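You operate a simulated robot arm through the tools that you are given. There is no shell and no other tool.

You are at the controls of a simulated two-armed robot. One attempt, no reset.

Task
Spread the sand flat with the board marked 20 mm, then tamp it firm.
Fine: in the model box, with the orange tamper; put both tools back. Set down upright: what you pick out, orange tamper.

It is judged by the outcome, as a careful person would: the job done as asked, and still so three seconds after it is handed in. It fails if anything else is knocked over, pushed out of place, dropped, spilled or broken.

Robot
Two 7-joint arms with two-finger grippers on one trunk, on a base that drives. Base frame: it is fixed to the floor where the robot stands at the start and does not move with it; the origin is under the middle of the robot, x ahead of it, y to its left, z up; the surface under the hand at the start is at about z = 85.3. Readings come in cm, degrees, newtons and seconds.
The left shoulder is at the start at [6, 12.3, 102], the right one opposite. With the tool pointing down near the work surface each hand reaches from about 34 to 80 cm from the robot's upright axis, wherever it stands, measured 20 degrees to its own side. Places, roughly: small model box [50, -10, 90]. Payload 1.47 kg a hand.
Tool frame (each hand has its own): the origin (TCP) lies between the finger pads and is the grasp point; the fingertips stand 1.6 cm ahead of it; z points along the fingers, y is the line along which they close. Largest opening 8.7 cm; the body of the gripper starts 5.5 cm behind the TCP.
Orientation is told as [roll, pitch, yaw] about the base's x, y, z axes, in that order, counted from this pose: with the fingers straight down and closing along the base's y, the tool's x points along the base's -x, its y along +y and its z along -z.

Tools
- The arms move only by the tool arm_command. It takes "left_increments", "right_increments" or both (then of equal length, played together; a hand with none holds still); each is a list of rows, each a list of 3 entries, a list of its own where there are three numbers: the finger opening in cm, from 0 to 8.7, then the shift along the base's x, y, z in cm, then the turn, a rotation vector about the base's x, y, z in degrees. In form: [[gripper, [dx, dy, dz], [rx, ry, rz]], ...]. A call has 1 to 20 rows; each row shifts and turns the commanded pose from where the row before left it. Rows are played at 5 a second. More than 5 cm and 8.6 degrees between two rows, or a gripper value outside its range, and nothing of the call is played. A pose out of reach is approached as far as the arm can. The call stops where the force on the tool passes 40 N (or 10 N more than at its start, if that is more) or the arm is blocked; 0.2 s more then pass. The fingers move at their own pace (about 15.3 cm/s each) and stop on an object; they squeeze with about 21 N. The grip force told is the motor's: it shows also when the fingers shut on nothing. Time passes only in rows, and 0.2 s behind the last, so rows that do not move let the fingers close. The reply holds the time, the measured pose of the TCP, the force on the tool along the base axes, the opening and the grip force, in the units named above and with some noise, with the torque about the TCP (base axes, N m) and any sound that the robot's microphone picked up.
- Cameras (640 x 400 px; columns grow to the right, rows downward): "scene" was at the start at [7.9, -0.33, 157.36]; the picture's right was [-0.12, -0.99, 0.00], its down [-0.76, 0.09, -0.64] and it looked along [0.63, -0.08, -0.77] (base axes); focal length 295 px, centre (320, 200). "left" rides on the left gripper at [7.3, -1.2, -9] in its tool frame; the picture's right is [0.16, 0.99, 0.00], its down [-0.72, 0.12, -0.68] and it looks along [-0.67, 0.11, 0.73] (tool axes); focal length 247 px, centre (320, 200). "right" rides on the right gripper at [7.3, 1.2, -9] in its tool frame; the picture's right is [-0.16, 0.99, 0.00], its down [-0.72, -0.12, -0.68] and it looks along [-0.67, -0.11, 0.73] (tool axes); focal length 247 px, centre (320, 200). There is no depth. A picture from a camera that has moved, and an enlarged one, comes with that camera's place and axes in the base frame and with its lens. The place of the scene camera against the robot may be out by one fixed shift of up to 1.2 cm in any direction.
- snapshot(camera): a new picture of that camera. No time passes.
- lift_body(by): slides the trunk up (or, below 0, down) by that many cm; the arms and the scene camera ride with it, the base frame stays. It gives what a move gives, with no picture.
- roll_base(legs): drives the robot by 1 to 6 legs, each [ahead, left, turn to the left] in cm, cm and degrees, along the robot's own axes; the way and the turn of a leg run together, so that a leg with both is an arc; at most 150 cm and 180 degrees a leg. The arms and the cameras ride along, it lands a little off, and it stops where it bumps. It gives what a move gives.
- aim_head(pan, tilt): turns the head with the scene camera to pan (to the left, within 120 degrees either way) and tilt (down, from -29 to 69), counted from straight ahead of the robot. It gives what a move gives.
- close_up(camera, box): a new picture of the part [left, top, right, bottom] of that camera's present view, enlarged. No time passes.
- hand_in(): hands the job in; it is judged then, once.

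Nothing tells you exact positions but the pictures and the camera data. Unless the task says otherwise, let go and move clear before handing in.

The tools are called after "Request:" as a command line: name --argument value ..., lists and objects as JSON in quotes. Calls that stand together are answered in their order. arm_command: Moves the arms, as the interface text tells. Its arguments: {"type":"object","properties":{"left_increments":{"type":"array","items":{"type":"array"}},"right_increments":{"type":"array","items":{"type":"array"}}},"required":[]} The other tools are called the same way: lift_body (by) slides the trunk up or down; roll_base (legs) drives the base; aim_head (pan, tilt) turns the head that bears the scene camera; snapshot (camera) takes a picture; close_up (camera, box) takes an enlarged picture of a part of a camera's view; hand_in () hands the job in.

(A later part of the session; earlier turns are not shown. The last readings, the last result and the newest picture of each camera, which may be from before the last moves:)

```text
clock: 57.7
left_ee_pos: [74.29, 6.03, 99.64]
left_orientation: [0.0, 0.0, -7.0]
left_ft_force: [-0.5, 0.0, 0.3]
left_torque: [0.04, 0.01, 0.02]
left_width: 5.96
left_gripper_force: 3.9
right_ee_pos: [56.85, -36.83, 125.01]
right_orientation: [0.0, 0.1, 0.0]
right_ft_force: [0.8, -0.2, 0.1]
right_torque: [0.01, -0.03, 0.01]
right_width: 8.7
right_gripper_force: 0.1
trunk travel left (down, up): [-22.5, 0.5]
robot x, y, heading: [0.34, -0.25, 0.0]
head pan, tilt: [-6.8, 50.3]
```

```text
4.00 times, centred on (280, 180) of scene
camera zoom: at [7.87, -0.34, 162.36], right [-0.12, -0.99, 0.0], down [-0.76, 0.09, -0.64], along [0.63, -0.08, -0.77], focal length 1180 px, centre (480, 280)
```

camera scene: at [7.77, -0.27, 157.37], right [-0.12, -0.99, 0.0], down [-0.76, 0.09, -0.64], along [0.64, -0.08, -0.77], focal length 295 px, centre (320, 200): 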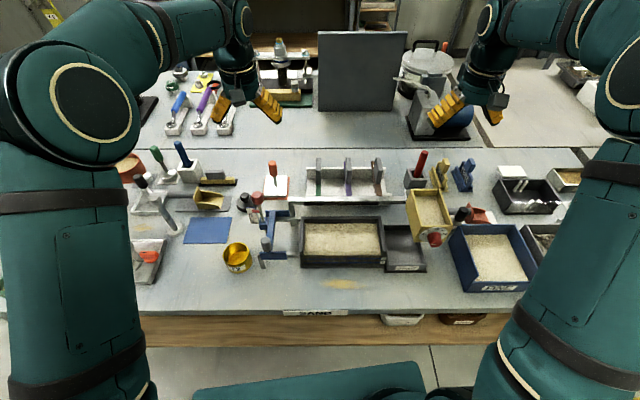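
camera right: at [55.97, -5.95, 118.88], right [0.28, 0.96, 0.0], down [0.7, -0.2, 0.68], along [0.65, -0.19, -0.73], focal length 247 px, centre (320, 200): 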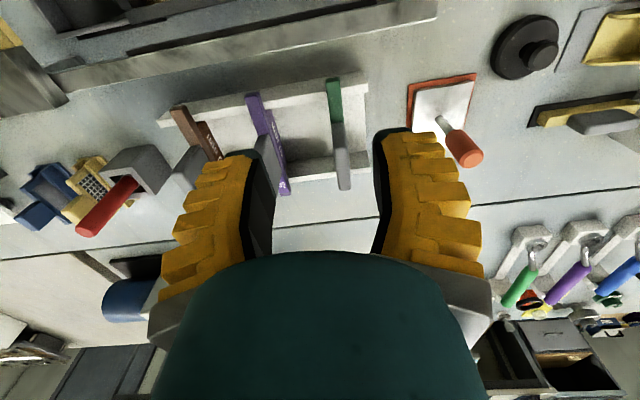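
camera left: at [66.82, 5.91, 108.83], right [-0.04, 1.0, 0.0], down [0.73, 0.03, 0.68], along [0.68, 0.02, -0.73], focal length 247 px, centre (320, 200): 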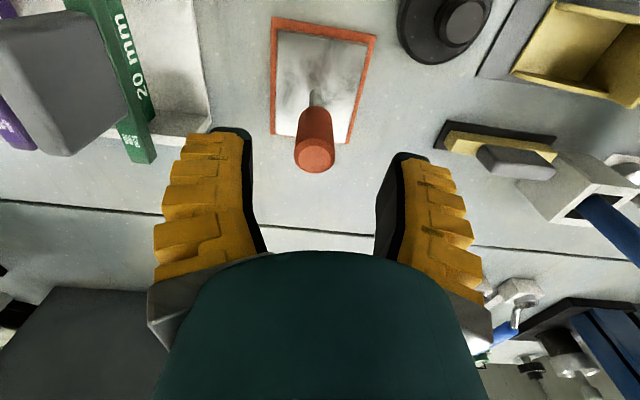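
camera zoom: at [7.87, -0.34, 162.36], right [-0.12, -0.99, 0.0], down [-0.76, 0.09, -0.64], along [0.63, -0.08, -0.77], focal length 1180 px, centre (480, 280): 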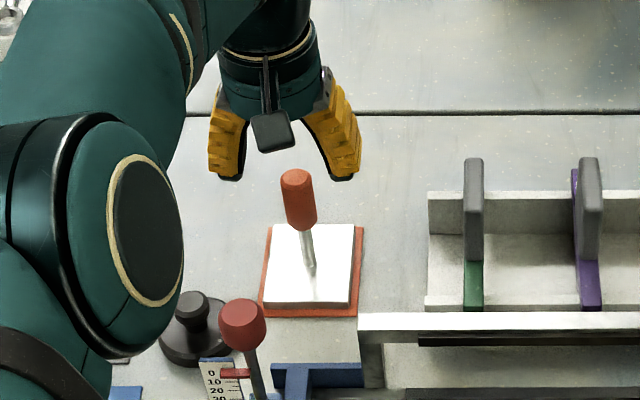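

Request:
arm_command --left_increments '[[5.5, [0.2, -0.1, -2.5], [0, 0, 0]], [5.5, [0, 0, -2.5], [0, 0, 0]], [5.5, [0, 0, -1.6], [0, 0, 0]], [5.5, [0, 0, 0], [0, 0, 0]]]'

Request:
snapshot --camera "left"

Request:
close_up --camera "scene" --box '[220, 130, 340, 230]'

```text
clock: 58.7
left_ee_pos: [74.45, 6.08, 93.02]
left_orientation: [0.1, 0.1, -7.0]
left_ft_force: [-0.6, 1.0, 0.1]
left_torque: [0.01, 0.02, -0.01]
left_width: 5.99
left_gripper_force: 3.8
right_ee_pos: [56.87, -36.72, 124.96]
right_orientation: [-0.1, 0.0, 0.0]
right_ft_force: [0.6, 0.5, -0.3]
right_torque: [0.02, -0.03, 0.02]
right_width: 8.71
right_gripper_force: 0.1
trunk travel left (down, up): [-22.5, 0.5]
robot x, y, heading: [-0.05, 0.16, -0.0]
head pan, tilt: [-6.8, 50.3]
```

```text
taken
camera left: at [67.02, 5.89, 102.21], right [-0.04, 1.0, 0.0], down [0.73, 0.03, 0.68], along [0.68, 0.02, -0.73], focal length 247 px, centre (320, 200)
```

left: 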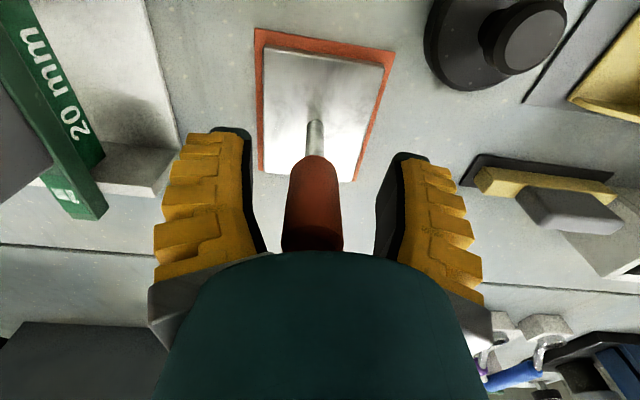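

```text
4.00 times, centred on (280, 180) of scene
camera zoom: at [7.88, -0.33, 162.36], right [-0.12, -0.99, 0.0], down [-0.76, 0.09, -0.64], along [0.63, -0.08, -0.77], focal length 1180 px, centre (480, 280)
```

zoom: 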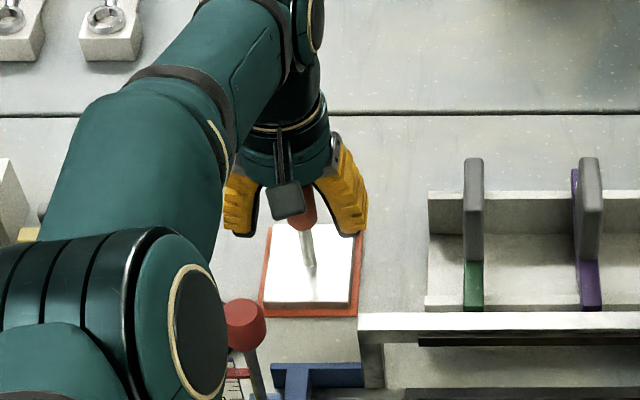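

The fingers straddle the handle. Before gripping, I'll turn the right camera to check that the left elbow is clear of the gauge and cups.

Request:
arm_command --right_increments '[[8.7, [0, 0, 0], [0, 0, 8]], [8.7, [0, 0, 0], [0, 0, 8]], [8.7, [0, 0, 0], [0, 0, 8]], [8.7, [0, 0, 0], [0, 0, 8]], [8.7, [0, 0, 0], [0, 0, 8]], [8.7, [0, 0, 0], [0, 0, 8]], [8.7, [0, 0, 0], [0, 0, 8]], [8.7, [0, 0, 0], [0, 0, 8]], [8.7, [0, 0, 0], [0, 0, 0]]]'

Request:
snapshot --camera "right"

Request:
snapshot --camera "scene"

```text
clock: 60.7
left_ee_pos: [74.32, 6.07, 93.07]
left_orientation: [0.0, 0.1, -7.0]
left_ft_force: [-0.1, -0.3, 0.2]
left_torque: [-0.02, -0.01, 0.01]
left_width: 6.0
left_gripper_force: 3.5
right_ee_pos: [56.89, -36.82, 125.05]
right_orientation: [0.1, 0.0, 64.1]
right_ft_force: [-0.2, 0.3, 0.4]
right_torque: [0.04, 0.01, 0.0]
right_width: 8.68
right_gripper_force: 0.2
trunk travel left (down, up): [-22.5, 0.5]
robot x, y, heading: [0.16, -0.13, -0.2]
head pan, tilt: [-6.8, 50.3]
```

```text
taken
camera right: at [52.68, -42.88, 133.92], right [-0.82, 0.57, 0.0], down [0.42, 0.6, 0.68], along [0.39, 0.56, -0.73], focal length 247 px, centre (320, 200)
```

right: 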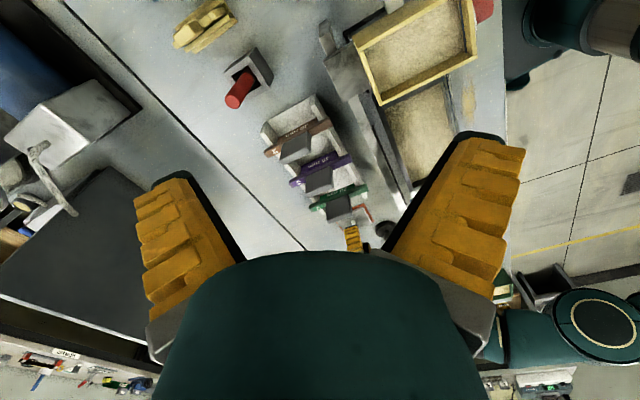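

```text
taken
camera scene: at [7.9, -0.33, 162.36], right [-0.12, -0.99, 0.0], down [-0.76, 0.09, -0.64], along [0.63, -0.08, -0.77], focal length 295 px, centre (320, 200)
```

scene: 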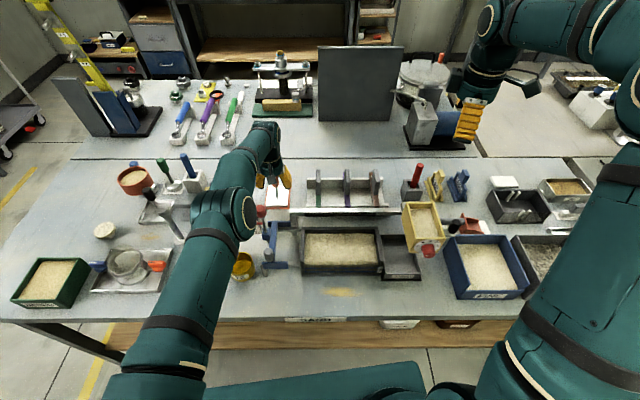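

The left elbow is near z 120, well clear of everything on the bench. Now I'll go down slightly, grip the tamper and lift it a little.

Request:
arm_command --left_increments '[[5.5, [0, -0.1, -0.5], [0, 0, 0]], [2, [0, 0, 0], [0, 0, 0]], [1, [0, 0, 0], [0, 0, 0]], [1, [0, 0, 0], [0, 0, 0]], [1, [0, 0, 0], [0, 0, 0]]]'

Request:
snapshot --camera "left"

```text
clock: 61.9
left_ee_pos: [74.48, 5.84, 92.62]
left_orientation: [-0.1, -0.1, -7.0]
left_ft_force: [0.8, -1.3, 2.9]
left_torque: [-0.04, -0.34, -0.05]
left_width: 2.12
left_gripper_force: 20.8
right_ee_pos: [56.9, -36.85, 124.91]
right_orientation: [0.0, 0.0, 64.0]
right_ft_force: [-0.4, 0.1, 0.3]
right_torque: [0.02, 0.0, 0.01]
right_width: 8.72
right_gripper_force: 0.0
trunk travel left (down, up): [-22.5, 0.5]
robot x, y, heading: [0.23, 0.27, -0.2]
head pan, tilt: [-6.8, 50.3]
```

```text
taken
camera left: at [67.04, 5.73, 101.72], right [-0.04, 1.0, 0.0], down [0.73, 0.03, 0.68], along [0.68, 0.02, -0.73], focal length 247 px, centre (320, 200)
```

left: 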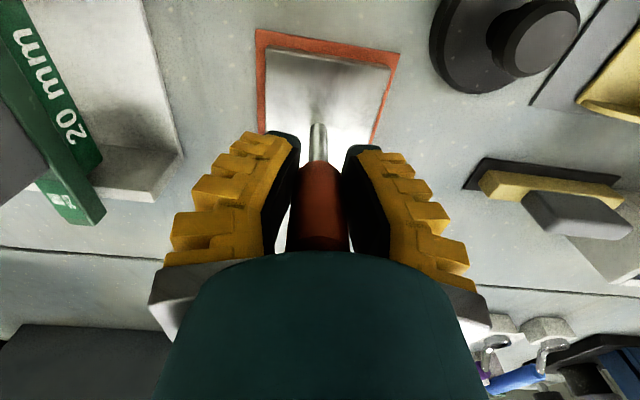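

Request:
arm_command --left_increments '[[1, [0, 0, 0.7], [0, 0, 0]], [1, [0, 0, 1.5], [0, 0, 0]], [1, [0, 0, 3], [0, 0, 0]], [1, [0, 0, 4.5], [0, 0, 0]], [1, [0, 0, 4.5], [0, 0, 0]], [1, [0, 0, 0], [0, 0, 0]]]'

Request:
snapshot --camera "left"

Request:
close_up --camera "scene" --box '[220, 110, 340, 210]'

```text
clock: 63.3
left_ee_pos: [74.57, 5.97, 106.98]
left_orientation: [-0.1, 0.0, -6.9]
left_ft_force: [0.0, -1.0, -2.4]
left_torque: [0.01, 0.02, 0.02]
left_width: 1.6
left_gripper_force: 20.9
right_ee_pos: [56.96, -36.78, 124.98]
right_orientation: [0.1, 0.0, 64.0]
right_ft_force: [0.3, 0.7, -0.5]
right_torque: [0.0, 0.0, 0.0]
right_width: 8.71
right_gripper_force: 0.1
trunk travel left (down, up): [-22.5, 0.5]
robot x, y, heading: [-0.17, -0.07, -0.1]
head pan, tilt: [-6.8, 50.3]
```

```text
taken
camera left: at [67.17, 5.78, 116.1], right [-0.04, 1.0, 0.0], down [0.73, 0.03, 0.68], along [0.68, 0.02, -0.73], focal length 247 px, centre (320, 200)
```

left: 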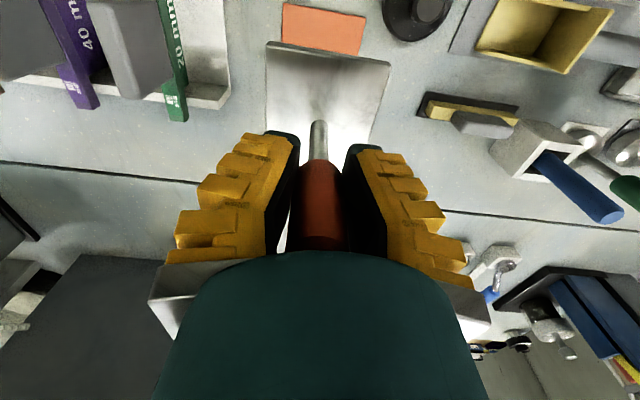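

```text
4.00 times, centred on (280, 160) of scene
camera zoom: at [8.0, -0.33, 162.35], right [-0.12, -0.99, 0.0], down [-0.76, 0.09, -0.64], along [0.63, -0.08, -0.77], focal length 1180 px, centre (480, 360)
```

zoom: 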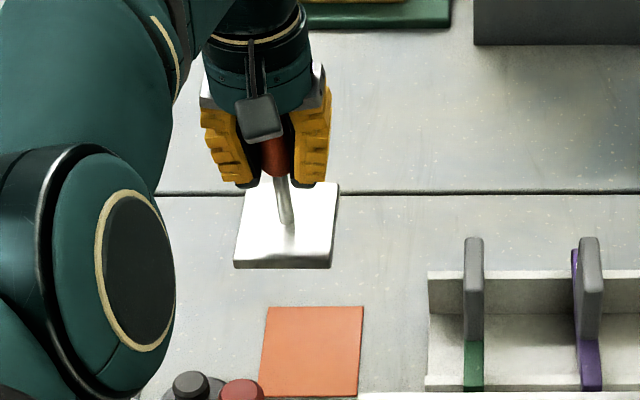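

The tamper is held level at about 2.4 N. I'll carry it over the left third of the box at a safe height.

Request:
arm_command --left_increments '[[1, [0, 0, 3], [0, 0, 0]], [1, [-4.05, -1.93, 0], [0, 0, 0]], [1, [-4.05, -1.93, 0], [0, 0, 0]], [1, [-4.05, -1.93, 0], [0, 0, 0]], [1, [-4.05, -1.93, 0], [0, 0, 0]], [1, [-4.05, -1.93, 0], [0, 0, 0]], [1, [-4.05, -1.93, 0], [0, 0, 0]], [1, [0, 0, 0], [0, 0, 0]]]'

Request:
snapshot --camera "left"

Request:
snapshot --camera "scene"

Request:
snapshot --camera "right"

```text
clock: 65.1
left_ee_pos: [50.2, -5.58, 109.73]
left_orientation: [0.0, 0.1, -7.0]
left_ft_force: [-0.9, -0.3, -2.7]
left_torque: [-0.02, 0.04, 0.0]
left_width: 1.64
left_gripper_force: 20.7
right_ee_pos: [57.04, -36.82, 124.94]
right_orientation: [0.0, -0.1, 64.0]
right_ft_force: [0.3, -0.1, 0.6]
right_torque: [-0.01, -0.01, 0.0]
right_width: 8.71
right_gripper_force: 0.0
trunk travel left (down, up): [-22.5, 0.5]
robot x, y, heading: [-0.26, 0.2, 0.1]
head pan, tilt: [-6.8, 50.3]
```

```text
taken
camera left: at [42.79, -5.73, 118.82], right [-0.04, 1.0, 0.0], down [0.73, 0.03, 0.68], along [0.68, 0.03, -0.73], focal length 247 px, centre (320, 200)
```

left: 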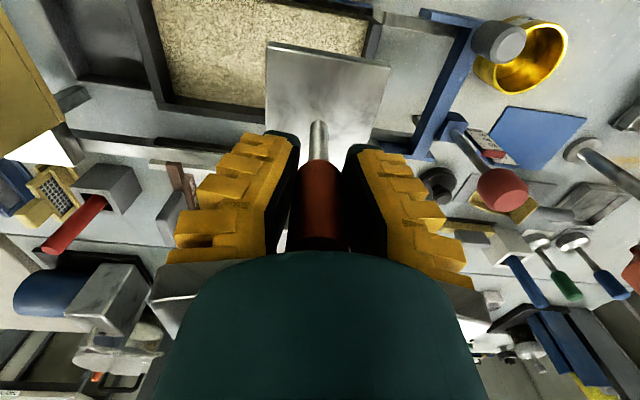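

```text
taken
camera scene: at [8.04, -0.29, 162.35], right [-0.12, -0.99, 0.0], down [-0.76, 0.09, -0.64], along [0.63, -0.08, -0.77], focal length 295 px, centre (320, 200)
```

scene: 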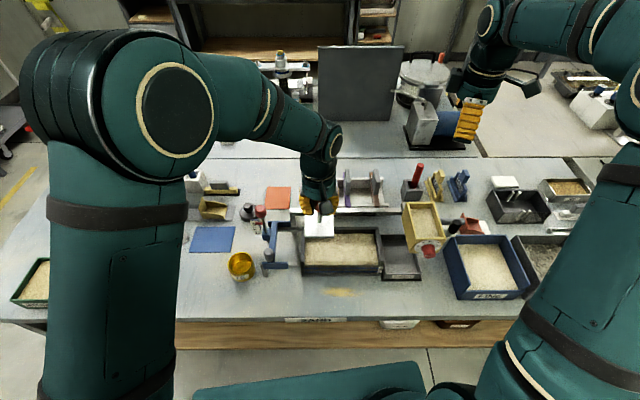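

```text
taken
camera right: at [52.8, -42.82, 133.88], right [-0.82, 0.57, 0.0], down [0.42, 0.6, 0.68], along [0.39, 0.56, -0.73], focal length 247 px, centre (320, 200)
```

right: 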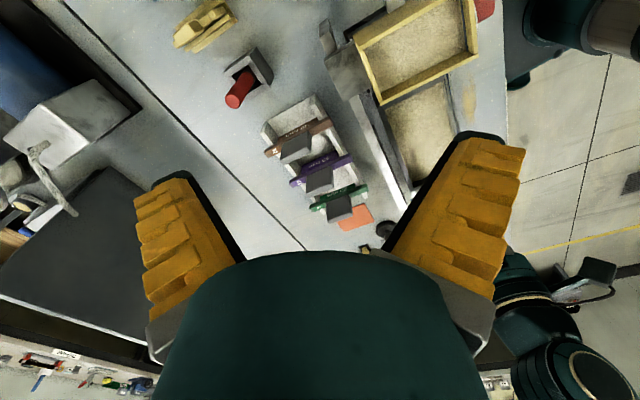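

Request:
arm_command --left_increments '[[1, [-0.1, -0.1, -3], [0, 0, -0.7]], [1, [0, 0, -4], [0, 0, 0]], [1, [0, 0, -2], [0, 0, 0]], [1, [0, 0, 0], [0, 0, 0]]]'

Request:
close_up --camera "left" --box '[150, 0, 480, 200]'

Request:
close_up --camera "scene" --box '[280, 200, 400, 290]'

```text
clock: 66.1
left_ee_pos: [50.01, -5.76, 100.74]
left_orientation: [0.0, 0.1, -7.7]
left_ft_force: [-1.3, -0.4, -3.1]
left_torque: [-0.04, -0.02, 0.0]
left_width: 1.63
left_gripper_force: 21.1
right_ee_pos: [56.92, -36.76, 125.05]
right_orientation: [0.0, 0.1, 64.0]
right_ft_force: [0.2, -0.6, 0.4]
right_torque: [-0.03, 0.01, 0.02]
right_width: 8.7
right_gripper_force: 0.1
trunk travel left (down, up): [-22.5, 0.5]
robot x, y, heading: [-0.39, -0.07, 0.1]
head pan, tilt: [-6.8, 50.3]
```

```text
1.94 times, centred on (315, 100) of left
camera zoom: at [42.71, -5.79, 109.87], right [-0.02, 1.0, 0.0], down [0.73, 0.02, 0.68], along [0.68, 0.02, -0.73], focal length 479 px, centre (330, 394)
```

zoom: 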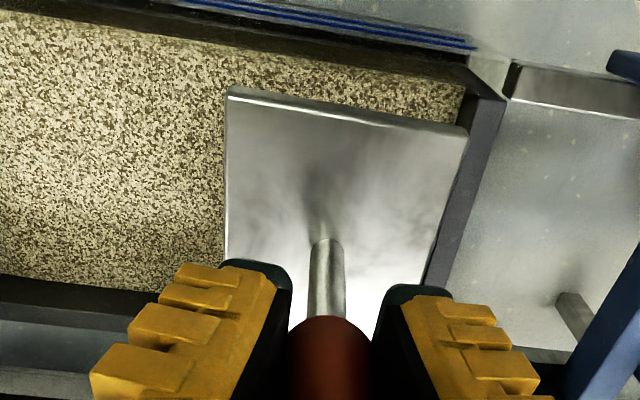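

```text
4.44 times, centred on (340, 245) of scene
camera zoom: at [7.92, -0.32, 162.36], right [-0.12, -0.99, 0.0], down [-0.76, 0.09, -0.64], along [0.63, -0.08, -0.77], focal length 1311 px, centre (231, 0)
```

zoom: 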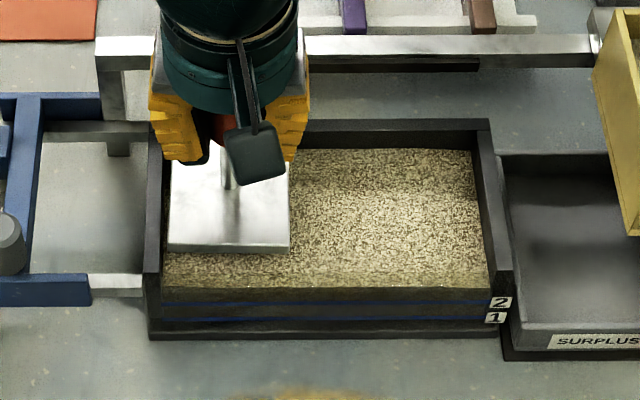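

The plate fits inside with about 4 mm on each side, and it is slightly close to the left wall. I'll shift 2.5 mm right, square it up and lower to the sand.

Request:
arm_command --left_increments '[[1, [0, -0.25, -0.5], [0, 0, 0.7]], [1, [0, 0, -0.8], [0, 0, 0]], [1, [0, 0, -0.6], [0, 0, 0]], [1, [0, 0, -0.4], [0, 0, 0]], [1, [0, 0, 0], [0, 0, 0]]]'

Request:
close_up --camera "left" --box '[150, 0, 480, 200]'

Request:
close_up --camera "scene" --box '[280, 200, 400, 290]'

```text
clock: 67.3
left_ee_pos: [50.08, -6.01, 98.48]
left_orientation: [0.0, -0.1, -7.0]
left_ft_force: [-0.3, 0.4, -2.8]
left_torque: [0.02, -0.02, 0.0]
left_width: 1.59
left_gripper_force: 20.7
right_ee_pos: [56.9, -36.87, 125.09]
right_orientation: [0.0, 0.0, 64.0]
right_ft_force: [0.0, 0.2, -0.8]
right_torque: [0.01, -0.04, 0.01]
right_width: 8.71
right_gripper_force: 0.0
trunk travel left (down, up): [-22.5, 0.5]
robot x, y, heading: [0.19, -0.3, 0.0]
head pan, tilt: [-6.8, 50.3]
```

```text
1.94 times, centred on (315, 100) of left
camera zoom: at [42.69, -6.18, 107.62], right [-0.04, 1.0, 0.0], down [0.73, 0.03, 0.68], along [0.68, 0.02, -0.73], focal length 479 px, centre (330, 394)
```

zoom: 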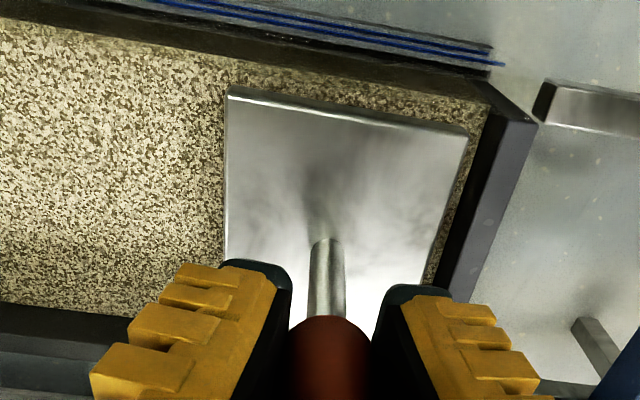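

```text
4.44 times, centred on (340, 245) of scene
camera zoom: at [7.92, -0.33, 162.36], right [-0.12, -0.99, 0.0], down [-0.76, 0.09, -0.64], along [0.63, -0.08, -0.77], focal length 1311 px, centre (231, 0)
```

zoom: 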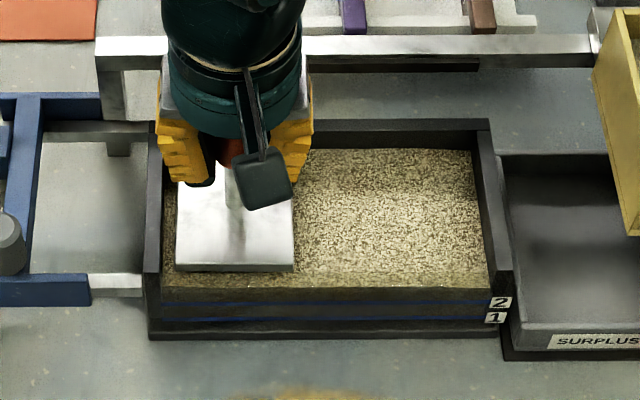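

Request:
arm_command --left_increments '[[1, [0, 0.12, -0.3], [0, 0, 0]], [1, [0, 0, -0.2], [0, 0, 0]], [1, [0, 0, -0.2], [0, 0, 0]], [1, [0, 0, -0.15], [0, 0, 0]], [1, [0, 0, 0], [0, 0, 0]]]'

Request:
close_up --camera "left" --box '[150, 0, 480, 200]'

```text
clock: 68.5
left_ee_pos: [49.82, -6.0, 97.75]
left_orientation: [0.0, 0.0, -6.9]
left_ft_force: [-5.3, 0.8, 5.1]
left_torque: [0.05, -0.03, -0.02]
left_width: 1.96
left_gripper_force: 21.0
right_ee_pos: [56.9, -36.71, 125.02]
right_orientation: [0.0, 0.0, 64.1]
right_ft_force: [0.1, 0.4, -0.1]
right_torque: [-0.04, 0.01, 0.01]
right_width: 8.68
right_gripper_force: 0.1
trunk travel left (down, up): [-22.5, 0.5]
robot x, y, heading: [0.11, 0.14, 0.1]
head pan, tilt: [-6.8, 50.3]
```

```text
1.94 times, centred on (315, 100) of left
camera zoom: at [42.54, -6.11, 106.83], right [-0.04, 1.0, 0.0], down [0.73, 0.03, 0.68], along [0.68, 0.02, -0.73], focal length 479 px, centre (330, 394)
```

zoom: 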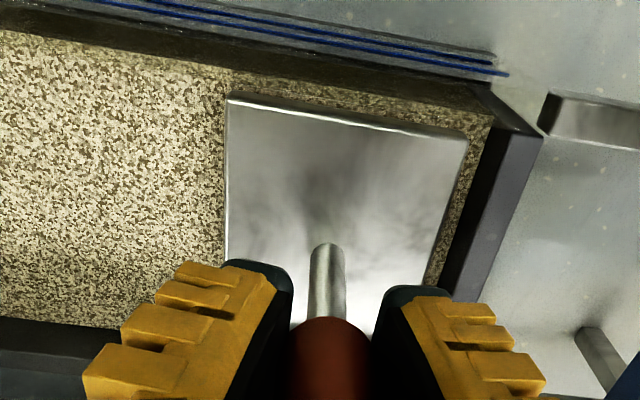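

I have contact, but a −5 N sideways force suggests the far edge is rubbing the back wall. I'll ease up, shift 3 mm toward me and press again.

Request:
arm_command --left_increments '[[1, [0, 0, 0.4], [0, 0, 0]], [1, [-0.3, 0.04, 0], [0, 0, 0]], [1, [0, 0, -0.2], [0, 0, 0]], [1, [0, 0, -0.2], [0, 0, 0]], [1, [0, 0, 0], [0, 0, 0]]]'

Request:
close_up --camera "left" --box '[150, 0, 480, 200]'

Request:
close_up --camera "scene" --box '[280, 200, 400, 290]'

```text
clock: 69.7
left_ee_pos: [49.64, -5.89, 97.69]
left_orientation: [0.0, -0.1, -7.1]
left_ft_force: [-4.4, -0.2, 3.5]
left_torque: [0.03, -0.04, 0.02]
left_width: 1.89
left_gripper_force: 21.2
right_ee_pos: [56.78, -36.88, 124.99]
right_orientation: [0.0, -0.1, 64.0]
right_ft_force: [0.2, -0.1, 0.9]
right_torque: [0.0, -0.04, 0.01]
right_width: 8.69
right_gripper_force: 0.0
trunk travel left (down, up): [-22.5, 0.5]
robot x, y, heading: [-0.28, -0.04, 0.1]
head pan, tilt: [-6.8, 50.3]
```

```text
1.94 times, centred on (315, 100) of left
camera zoom: at [42.24, -6.1, 106.84], right [-0.04, 1.0, 0.0], down [0.73, 0.03, 0.68], along [0.68, 0.02, -0.73], focal length 479 px, centre (330, 394)
```

zoom: 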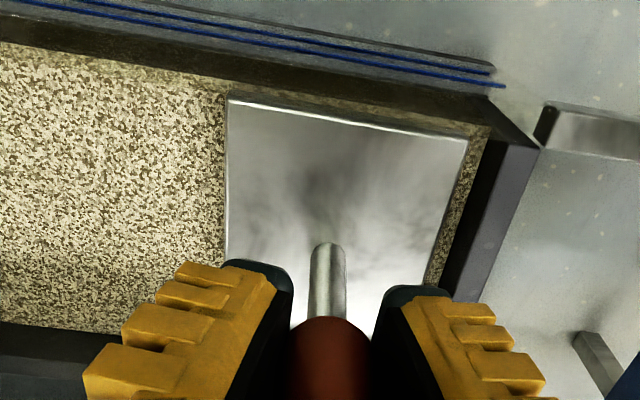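

```text
4.44 times, centred on (340, 245) of scene
camera zoom: at [7.8, -0.33, 162.37], right [-0.12, -0.99, 0.0], down [-0.76, 0.09, -0.64], along [0.64, -0.08, -0.77], focal length 1311 px, centre (231, 0)
```

zoom: 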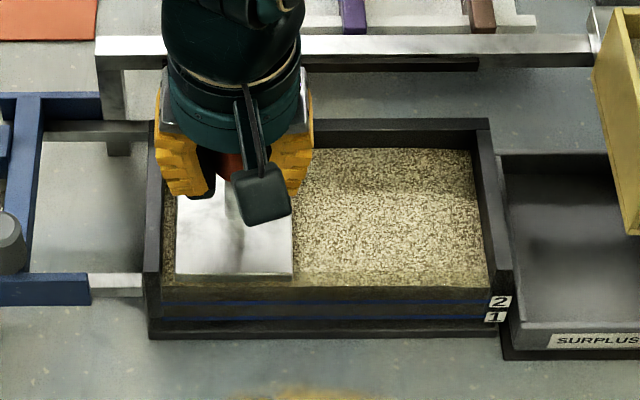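

Request:
arm_command --left_increments '[[1, [0, 0, -0.1], [0, 0, 0]], [1, [0, 0, -0.1], [0, 0, 0]], [1, [0, 0, 0], [0, 0, 0]]]'

Request:
close_up --camera "left" --box '[150, 0, 480, 200]'

```text
clock: 70.5
left_ee_pos: [49.73, -5.84, 97.63]
left_orientation: [0.0, -0.1, -6.9]
left_ft_force: [-4.4, 0.4, 4.5]
left_torque: [-0.07, -0.07, -0.02]
left_width: 1.98
left_gripper_force: 20.6
right_ee_pos: [56.83, -36.9, 125.05]
right_orientation: [0.0, 0.0, 64.0]
right_ft_force: [0.1, 0.9, -0.2]
right_torque: [-0.03, 0.0, 0.0]
right_width: 8.7
right_gripper_force: 0.0
trunk travel left (down, up): [-22.5, 0.5]
robot x, y, heading: [0.02, 0.05, -0.3]
head pan, tilt: [-6.8, 50.3]
```

```text
1.94 times, centred on (315, 100) of left
camera zoom: at [42.26, -6.05, 106.61], right [-0.04, 1.0, 0.0], down [0.73, 0.03, 0.68], along [0.68, 0.02, -0.73], focal length 479 px, centre (330, 394)
```

zoom: 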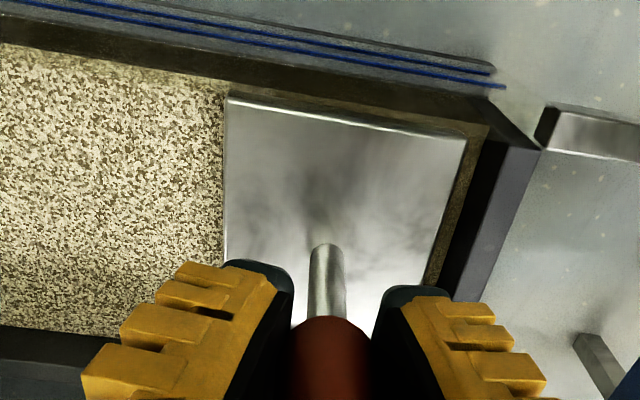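

Request:
arm_command --left_increments '[[1, [0, 0, -0.1], [0, 0, 0]], [1, [0, 0, -0.1], [0, 0, 0]], [1, [0, 0, -0.1], [0, 0, 0]], [1, [0, 0, 0], [0, 0, 0]]]'

Request:
close_up --camera "left" --box '[150, 0, 480, 200]'

Request:
close_up --camera "scene" --box '[280, 200, 400, 290]'

```text
clock: 71.5
left_ee_pos: [49.71, -5.93, 97.29]
left_orientation: [0.1, -0.2, -6.9]
left_ft_force: [2.6, 0.4, 15.3]
left_torque: [0.03, 0.08, 0.03]
left_width: 2.22
left_gripper_force: 21.4
right_ee_pos: [56.87, -36.79, 125.09]
right_orientation: [-0.1, 0.0, 63.9]
right_ft_force: [0.1, -0.1, -0.4]
right_torque: [0.04, 0.01, 0.02]
right_width: 8.71
right_gripper_force: 0.1
trunk travel left (down, up): [-22.5, 0.5]
robot x, y, heading: [-0.1, 0.08, 0.0]
head pan, tilt: [-6.8, 50.3]
```

```text
1.94 times, centred on (315, 100) of left
camera zoom: at [42.31, -6.06, 106.35], right [-0.04, 1.0, 0.0], down [0.73, 0.03, 0.68], along [0.68, 0.02, -0.73], focal length 479 px, centre (330, 394)
```

zoom: 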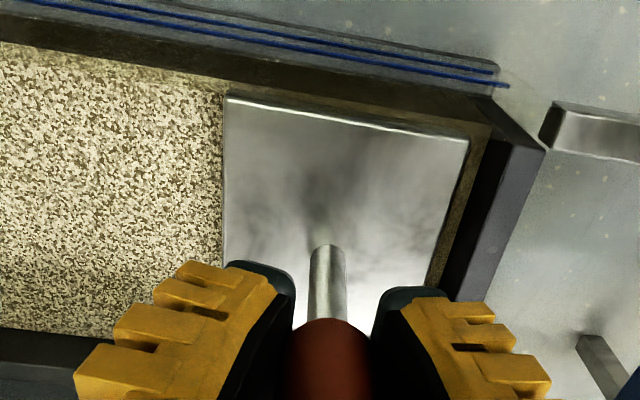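

```text
4.44 times, centred on (340, 245) of scene
camera zoom: at [7.82, -0.32, 162.37], right [-0.12, -0.99, 0.0], down [-0.76, 0.09, -0.64], along [0.64, -0.08, -0.77], focal length 1311 px, centre (231, 0)
```

zoom: 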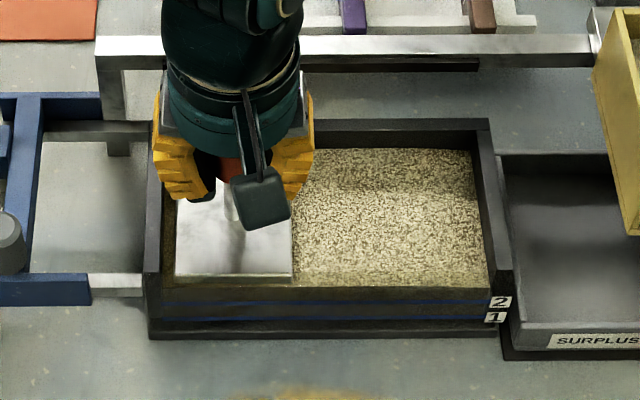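

The sand around the plate edge turns smooth and dark, so it is compacting. I'll press a bit more.

Request:
arm_command --left_increments '[[1, [0, 0, -0.1], [0, 0, 0]], [1, [0, 0, -0.1], [0, 0, 0]], [1, [0, 0, -0.1], [0, 0, 0]], [1, [0, 0, 0], [0, 0, 0]]]'

Request:
close_up --camera "left" --box '[150, 0, 480, 200]'

```text
clock: 72.5
left_ee_pos: [49.72, -5.89, 96.83]
left_orientation: [0.0, 0.2, -7.0]
left_ft_force: [1.2, -0.1, 2.4]
left_torque: [-0.01, -0.02, 0.06]
left_width: 2.09
left_gripper_force: 20.5
right_ee_pos: [56.92, -36.78, 125.04]
right_orientation: [0.0, 0.0, 64.0]
right_ft_force: [0.0, -0.7, -0.6]
right_torque: [0.01, 0.04, -0.01]
right_width: 8.68
right_gripper_force: 0.1
trunk travel left (down, up): [-22.5, 0.5]
robot x, y, heading: [0.06, 0.07, 0.1]
head pan, tilt: [-6.8, 50.3]
```

```text
1.94 times, centred on (315, 100) of left
camera zoom: at [42.29, -6.04, 105.94], right [-0.04, 1.0, 0.0], down [0.73, 0.03, 0.68], along [0.68, 0.03, -0.73], focal length 479 px, centre (330, 394)
```

zoom: 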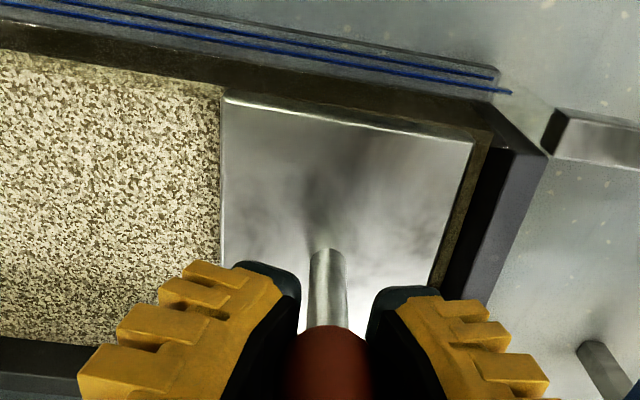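

The handle slipped a little in the fingers at about 20 N. I'll open with the tamper standing on the sand, lower until the palm nearly meets the handle top, and grip again so I can push harder.

Request:
arm_command --left_increments '[[3, [0, 0, 0], [0, 0, 0]], [4.5, [0, 0, 0], [0, 0, 0]], [4.5, [0, 0, -0.2], [0, 0, 0]], [4.5, [0, 0, -0.2], [0, 0, 0]], [4.5, [0, 0, 0], [0, 0, 0]]]'

Request:
snapshot --camera "left"

Request:
close_up --camera "scene" --box '[280, 180, 400, 290]'

```text
clock: 73.7
left_ee_pos: [49.77, -5.98, 96.43]
left_orientation: [0.0, -0.1, -7.1]
left_ft_force: [0.5, -0.8, 0.3]
left_torque: [0.0, 0.04, 0.01]
left_width: 5.06
left_gripper_force: 3.7
right_ee_pos: [56.89, -36.88, 125.1]
right_orientation: [0.0, 0.0, 64.1]
right_ft_force: [0.3, -1.0, -0.8]
right_torque: [-0.04, 0.01, -0.01]
right_width: 8.69
right_gripper_force: 0.0
trunk travel left (down, up): [-22.5, 0.5]
robot x, y, heading: [-0.48, 0.21, -0.0]
head pan, tilt: [-6.8, 50.3]
```

```text
taken
camera left: at [42.33, -6.06, 105.57], right [-0.04, 1.0, 0.0], down [0.73, 0.03, 0.68], along [0.68, 0.03, -0.73], focal length 247 px, centre (320, 200)
```

left: 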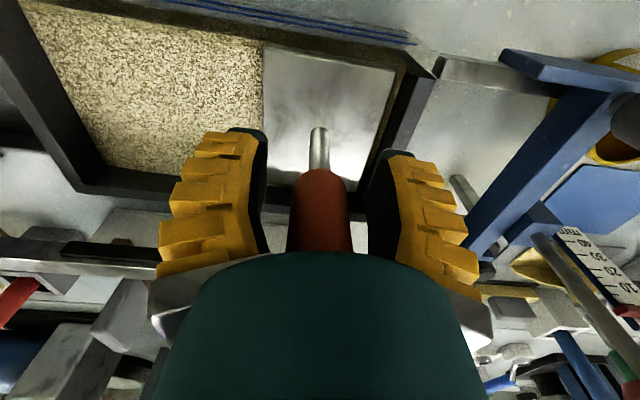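

```text
3.64 times, centred on (340, 235) of scene
camera zoom: at [7.9, -0.33, 162.36], right [-0.12, -0.99, 0.0], down [-0.76, 0.09, -0.64], along [0.63, -0.08, -0.77], focal length 1072 px, centre (247, 73)
```

zoom: 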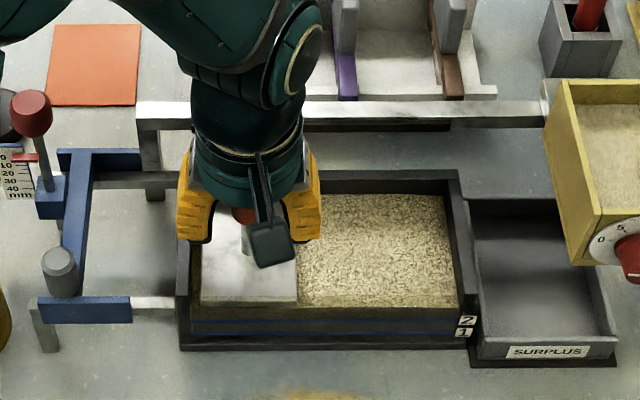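

Request:
arm_command --left_increments '[[4.5, [0, 0, -0.15], [0, 0, 0]], [4.5, [0, 0, -0.15], [0, 0, 0]], [4.5, [0, 0, -0.1], [0, 0, 0]], [4.5, [0, 0, 0], [0, 0, 0]]]'

```text
clock: 74.7
left_ee_pos: [49.77, -5.84, 96.12]
left_orientation: [-0.1, -0.1, -7.0]
left_ft_force: [0.7, 0.7, -0.1]
left_torque: [0.03, 0.0, 0.01]
left_width: 5.03
left_gripper_force: 3.5
right_ee_pos: [56.93, -36.9, 124.98]
right_orientation: [0.0, 0.0, 64.0]
right_ft_force: [-0.7, 0.1, -0.1]
right_torque: [0.02, -0.02, 0.01]
right_width: 8.7
right_gripper_force: 0.0
trunk travel left (down, up): [-22.5, 0.5]
robot x, y, heading: [0.26, -0.07, -0.0]
head pan, tilt: [-6.8, 50.3]
```

Request:
arm_command --left_increments '[[4.5, [0, 0, -0.12], [0, 0, 0]], [4.5, [0, 0, -0.12], [0, 0, 0]], [4.5, [0, 0, -0.12], [0, 0, 0]], [4.5, [0, 0, 0], [0, 0, 0]]]'

Request:
snapshot --camera "left"

```text
clock: 75.7
left_ee_pos: [49.8, -5.96, 95.84]
left_orientation: [-0.1, -0.1, -7.0]
left_ft_force: [1.6, 1.3, 11.9]
left_torque: [-0.04, 0.03, 0.0]
left_width: 5.05
left_gripper_force: 4.3
right_ee_pos: [56.85, -36.8, 125.1]
right_orientation: [0.0, 0.0, 64.0]
right_ft_force: [0.5, 0.3, 0.4]
right_torque: [-0.03, 0.0, -0.02]
right_width: 8.72
right_gripper_force: 0.1
trunk travel left (down, up): [-22.5, 0.5]
robot x, y, heading: [-0.09, -0.05, 0.5]
head pan, tilt: [-6.8, 50.3]
```

```text
taken
camera left: at [42.31, -6.08, 104.91], right [-0.04, 1.0, 0.0], down [0.73, 0.03, 0.68], along [0.68, 0.02, -0.73], focal length 247 px, centre (320, 200)
```

left: 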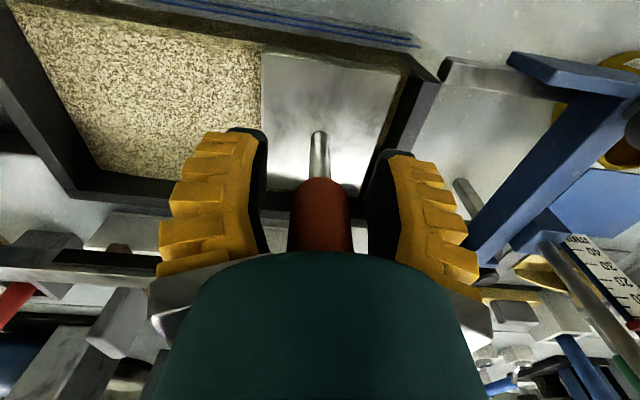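

The palm is now on the handle top (12 N). I'll close the fingers around it and press with the palm to about 30 N.

Request:
arm_command --left_increments '[[4.5, [0, 0, 0.08], [0, 0, 0]], [2, [0, 0, 0], [0, 0, 0]], [1, [0, 0, 0], [0, 0, 0]], [1, [0, 0, 0], [0, 0, 0]], [1, [0, 0, 0], [0, 0, 0]]]'

Request:
arm_command --left_increments '[[1, [0, 0, -0.08], [0, 0, 0]], [1, [0, 0, -0.07], [0, 0, 0]], [1, [0, 0, 0], [0, 0, 0]]]'

Request:
snapshot --camera "left"

```text
clock: 76.9
left_ee_pos: [49.72, -6.03, 95.88]
left_orientation: [0.1, -0.1, -6.9]
left_ft_force: [2.4, 0.6, 10.1]
left_torque: [-0.05, 0.14, -0.04]
left_width: 1.7
left_gripper_force: 5.4
right_ee_pos: [56.85, -36.85, 125.05]
right_orientation: [0.0, 0.0, 64.0]
right_ft_force: [-0.9, 0.0, -0.2]
right_torque: [0.02, -0.02, -0.05]
right_width: 8.7
right_gripper_force: 0.1
trunk travel left (down, up): [-22.5, 0.5]
robot x, y, heading: [-0.05, -0.04, -0.0]
head pan, tilt: [-6.8, 50.3]
```

```text
clock: 77.7
left_ee_pos: [49.72, -5.91, 95.85]
left_orientation: [0.0, -0.3, -7.1]
left_ft_force: [5.0, -0.2, 29.1]
left_torque: [-0.04, 0.28, -0.02]
left_width: 1.67
left_gripper_force: 5.4
right_ee_pos: [56.81, -36.71, 125.08]
right_orientation: [-0.1, 0.0, 64.0]
right_ft_force: [0.7, -0.1, -0.2]
right_torque: [0.03, 0.0, 0.02]
right_width: 8.69
right_gripper_force: 0.0
trunk travel left (down, up): [-22.5, 0.5]
robot x, y, heading: [-0.19, 0.12, -0.0]
head pan, tilt: [-6.8, 50.3]
```

```text
taken
camera left: at [42.29, -6.08, 104.89], right [-0.04, 1.0, 0.0], down [0.73, 0.03, 0.68], along [0.68, 0.02, -0.73], focal length 247 px, centre (320, 200)
```

left: 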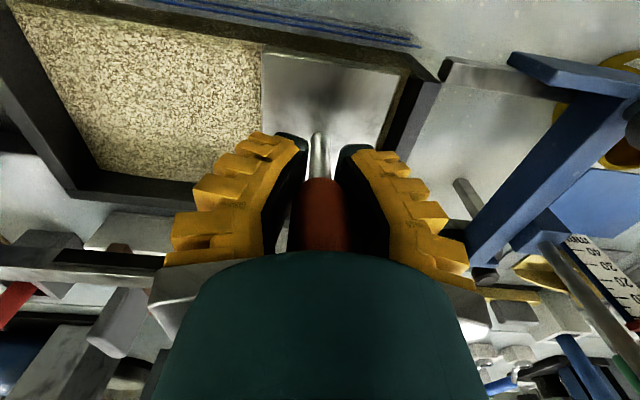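

That's 29 N of firm pressure. I'll lift slightly, check the imprint, and step to the middle third.

Request:
arm_command --left_increments '[[0, [0, 0, 0.1], [0, 0, 0]], [0, [0, 0, 0.3], [0, 0, 0]], [0, [0, 0, 0.8], [0, 0, 0]], [0, [0, 0, 0.5], [0, 0, 0]], [0, [-0.35, -2.85, 0], [0, 0, 0]], [0, [-0.35, -2.85, 0], [0, 0, 0]], [0, [0, 0, 0], [0, 0, 0]]]'

Request:
snapshot --camera "left"

Request:
close_up --camera "scene" --box '[280, 180, 400, 290]'

```text
clock: 79.3
left_ee_pos: [48.93, -11.73, 97.41]
left_orientation: [0.0, 0.0, -7.0]
left_ft_force: [4.3, -0.7, -3.3]
left_torque: [-0.04, -0.21, 0.16]
left_width: 1.1
left_gripper_force: 21.4
right_ee_pos: [56.95, -36.84, 125.0]
right_orientation: [0.1, 0.1, 64.0]
right_ft_force: [0.4, 0.0, -0.3]
right_torque: [-0.02, 0.01, 0.01]
right_width: 8.71
right_gripper_force: 0.0
trunk travel left (down, up): [-22.5, 0.5]
robot x, y, heading: [0.31, -0.3, 0.2]
head pan, tilt: [-6.8, 50.3]
```

```text
taken
camera left: at [41.61, -11.84, 106.47], right [-0.04, 1.0, 0.0], down [0.73, 0.03, 0.68], along [0.68, 0.02, -0.73], focal length 247 px, centre (320, 200)
```

left: 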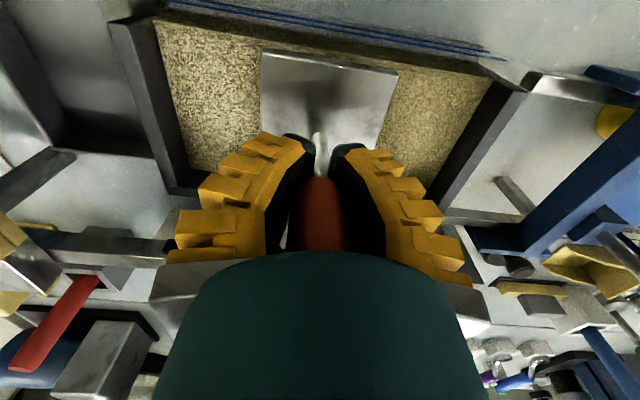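

```text
3.64 times, centred on (340, 235) of scene
camera zoom: at [7.98, -0.34, 162.35], right [-0.12, -0.99, 0.0], down [-0.76, 0.09, -0.64], along [0.63, -0.08, -0.77], focal length 1072 px, centre (247, 73)
```

zoom: 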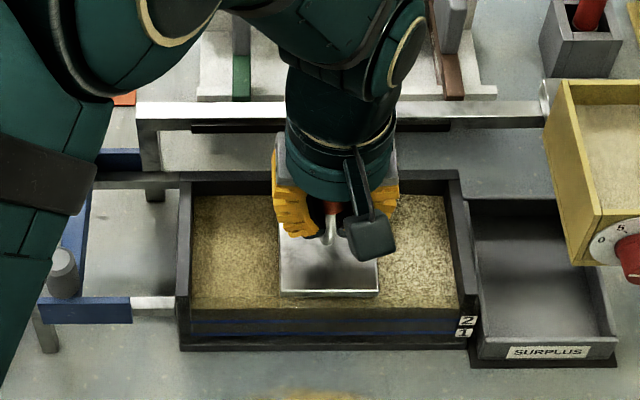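

The left third is visibly compacted. The plate seems to be touching the front glass (+4 N in x), so I'll shift it 3.5 mm toward the back before pressing the middle third.

Request:
arm_command --left_increments '[[0, [0.35, 0.1, 0.1], [0, 0, 0]], [0, [0, 0, 0], [0, 0, 0]]]'

Request:
close_up --camera "left" --box '[150, 0, 520, 220]'

Request:
close_up --camera "scene" --box '[300, 200, 380, 280]'

```text
clock: 79.9
left_ee_pos: [49.38, -11.51, 97.52]
left_orientation: [0.0, 0.1, -7.0]
left_ft_force: [0.0, 0.4, -2.8]
left_torque: [0.0, 0.05, 0.0]
left_width: 1.1
left_gripper_force: 20.9
right_ee_pos: [56.83, -36.78, 125.05]
right_orientation: [-0.1, 0.0, 64.0]
right_ft_force: [-0.2, -0.1, 0.2]
right_torque: [-0.02, -0.02, -0.03]
right_width: 8.7
right_gripper_force: 0.0
trunk travel left (down, up): [-22.5, 0.5]
robot x, y, heading: [0.24, 0.14, -0.0]
head pan, tilt: [-6.8, 50.3]
```

```text
1.73 times, centred on (335, 110) of left
camera zoom: at [41.93, -11.69, 106.57], right [-0.04, 1.0, 0.0], down [0.73, 0.03, 0.68], along [0.68, 0.03, -0.73], focal length 427 px, centre (294, 356)
```

zoom: 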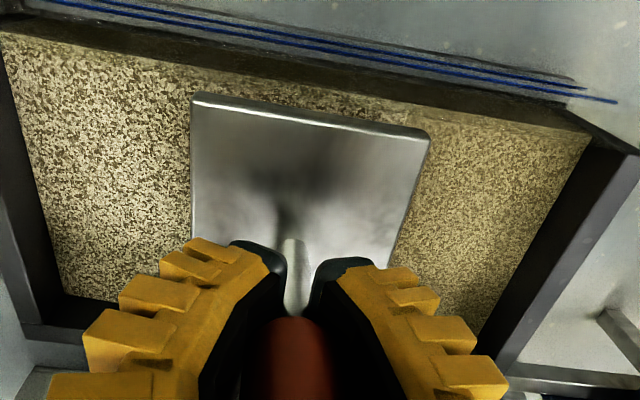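

```text
5.00 times, centred on (340, 240) of scene
camera zoom: at [7.92, -0.36, 162.36], right [-0.12, -0.99, 0.0], down [-0.76, 0.09, -0.64], along [0.63, -0.08, -0.77], focal length 1474 px, centre (220, 0)
```

zoom: 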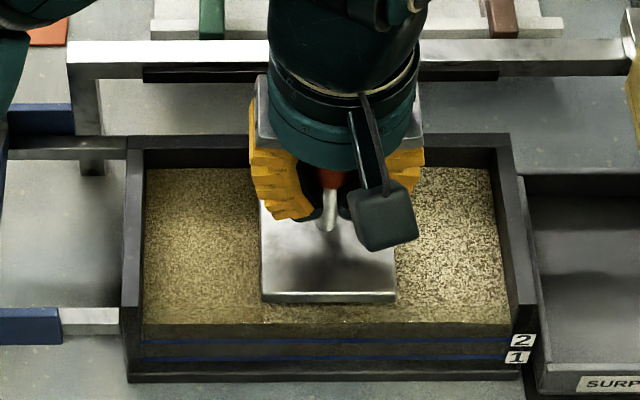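

No side force now. I'll lower and press the middle third.

Request:
arm_command --left_increments '[[0, [0, 0, -0.5], [0, 0, 0]], [0, [0, 0, -0.3], [0, 0, 0]], [0, [0, 0, -0.2], [0, 0, 0]], [0, [0, 0, -0.15], [0, 0, 0]], [0, [0, 0, 0], [0, 0, 0]]]'

```text
clock: 81.1
left_ee_pos: [49.4, -11.49, 96.24]
left_orientation: [-0.1, 0.0, -7.0]
left_ft_force: [-1.0, 0.3, -2.7]
left_torque: [-0.01, 0.01, -0.01]
left_width: 1.13
left_gripper_force: 20.9
right_ee_pos: [56.88, -36.93, 125.01]
right_orientation: [0.0, 0.0, 64.0]
right_ft_force: [-0.7, -0.3, -0.2]
right_torque: [0.02, 0.03, 0.0]
right_width: 8.69
right_gripper_force: 0.1
trunk travel left (down, up): [-22.5, 0.5]
robot x, y, heading: [0.05, -0.13, -0.2]
head pan, tilt: [-6.8, 50.3]
```

Request:
arm_command --left_increments '[[0, [0, 0, -0.15], [0, 0, 0]], [0, [0, 0, -0.1], [0, 0, 0]], [0, [0, 0, -0.1], [0, 0, 0]], [0, [0, 0, 0], [0, 0, 0]]]'

Request:
close_up --camera "left" --box '[150, 0, 520, 220]'

```text
clock: 82.1
left_ee_pos: [49.32, -11.51, 95.94]
left_orientation: [-0.1, 0.1, -7.0]
left_ft_force: [-0.1, 0.6, -3.1]
left_torque: [0.01, 0.0, -0.01]
left_width: 1.12
left_gripper_force: 21.5
right_ee_pos: [56.93, -36.77, 124.93]
right_orientation: [0.0, 0.0, 64.0]
right_ft_force: [0.0, 0.6, 0.5]
right_torque: [-0.01, 0.01, 0.0]
right_width: 8.71
right_gripper_force: 0.1
trunk travel left (down, up): [-22.5, 0.5]
robot x, y, heading: [0.21, 0.05, -0.2]
head pan, tilt: [-6.8, 50.3]
```

```text
1.73 times, centred on (335, 110) of left
camera zoom: at [42.01, -11.67, 105.05], right [-0.04, 1.0, 0.0], down [0.73, 0.03, 0.68], along [0.68, 0.02, -0.73], focal length 427 px, centre (294, 356)
```

zoom: 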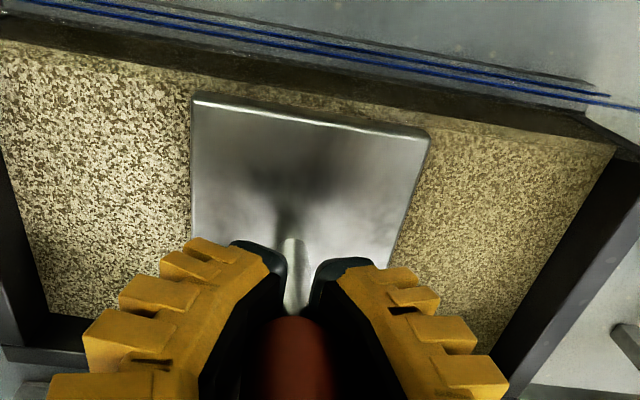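

Request:
arm_command --left_increments '[[0, [0, 0, -0.15], [0, 0, 0]], [0, [0, 0, -0.15], [0, 0, 0]], [0, [0, 0, -0.1], [0, 0, 0]], [0, [0, 0, 0], [0, 0, 0]]]'

```text
clock: 83.1
left_ee_pos: [49.44, -11.59, 95.72]
left_orientation: [-0.1, -0.3, -7.0]
left_ft_force: [5.9, -1.0, 28.7]
left_torque: [0.68, 0.58, -0.08]
left_width: 1.12
left_gripper_force: 21.0
right_ee_pos: [56.82, -36.78, 124.99]
right_orientation: [0.0, 0.1, 64.0]
right_ft_force: [-0.2, 0.3, -0.2]
right_torque: [0.0, 0.03, -0.01]
right_width: 8.69
right_gripper_force: 0.2
trunk travel left (down, up): [-22.5, 0.5]
robot x, y, heading: [-0.31, 0.29, -0.0]
head pan, tilt: [-6.8, 50.3]
```

Request:
close_up --camera "left" --box '[150, 0, 520, 220]'

Request:
close_up --camera "scene" --box '[300, 200, 380, 280]'

```text
1.73 times, centred on (335, 110) of left
camera zoom: at [42.0, -11.7, 104.87], right [-0.04, 1.0, 0.0], down [0.73, 0.03, 0.68], along [0.68, 0.02, -0.73], focal length 427 px, centre (294, 356)
```

zoom: 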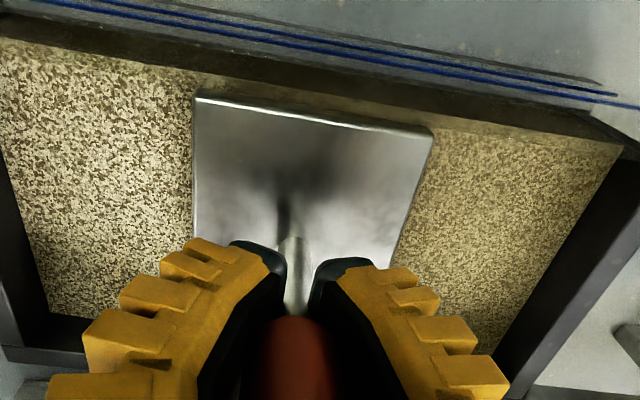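

```text
5.00 times, centred on (340, 240) of scene
camera zoom: at [7.76, -0.31, 162.39], right [-0.12, -0.99, 0.0], down [-0.76, 0.09, -0.64], along [0.64, -0.08, -0.77], focal length 1474 px, centre (220, 0)
```

zoom: 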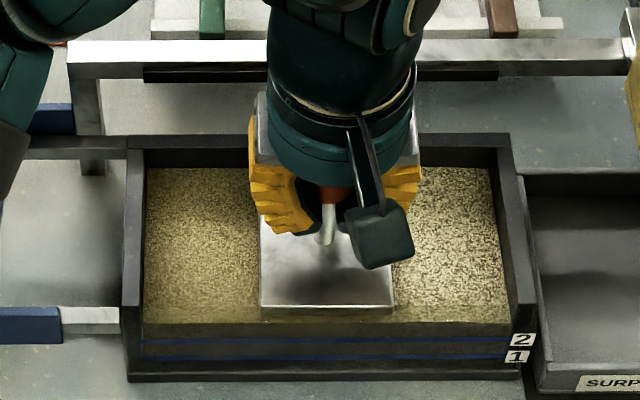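

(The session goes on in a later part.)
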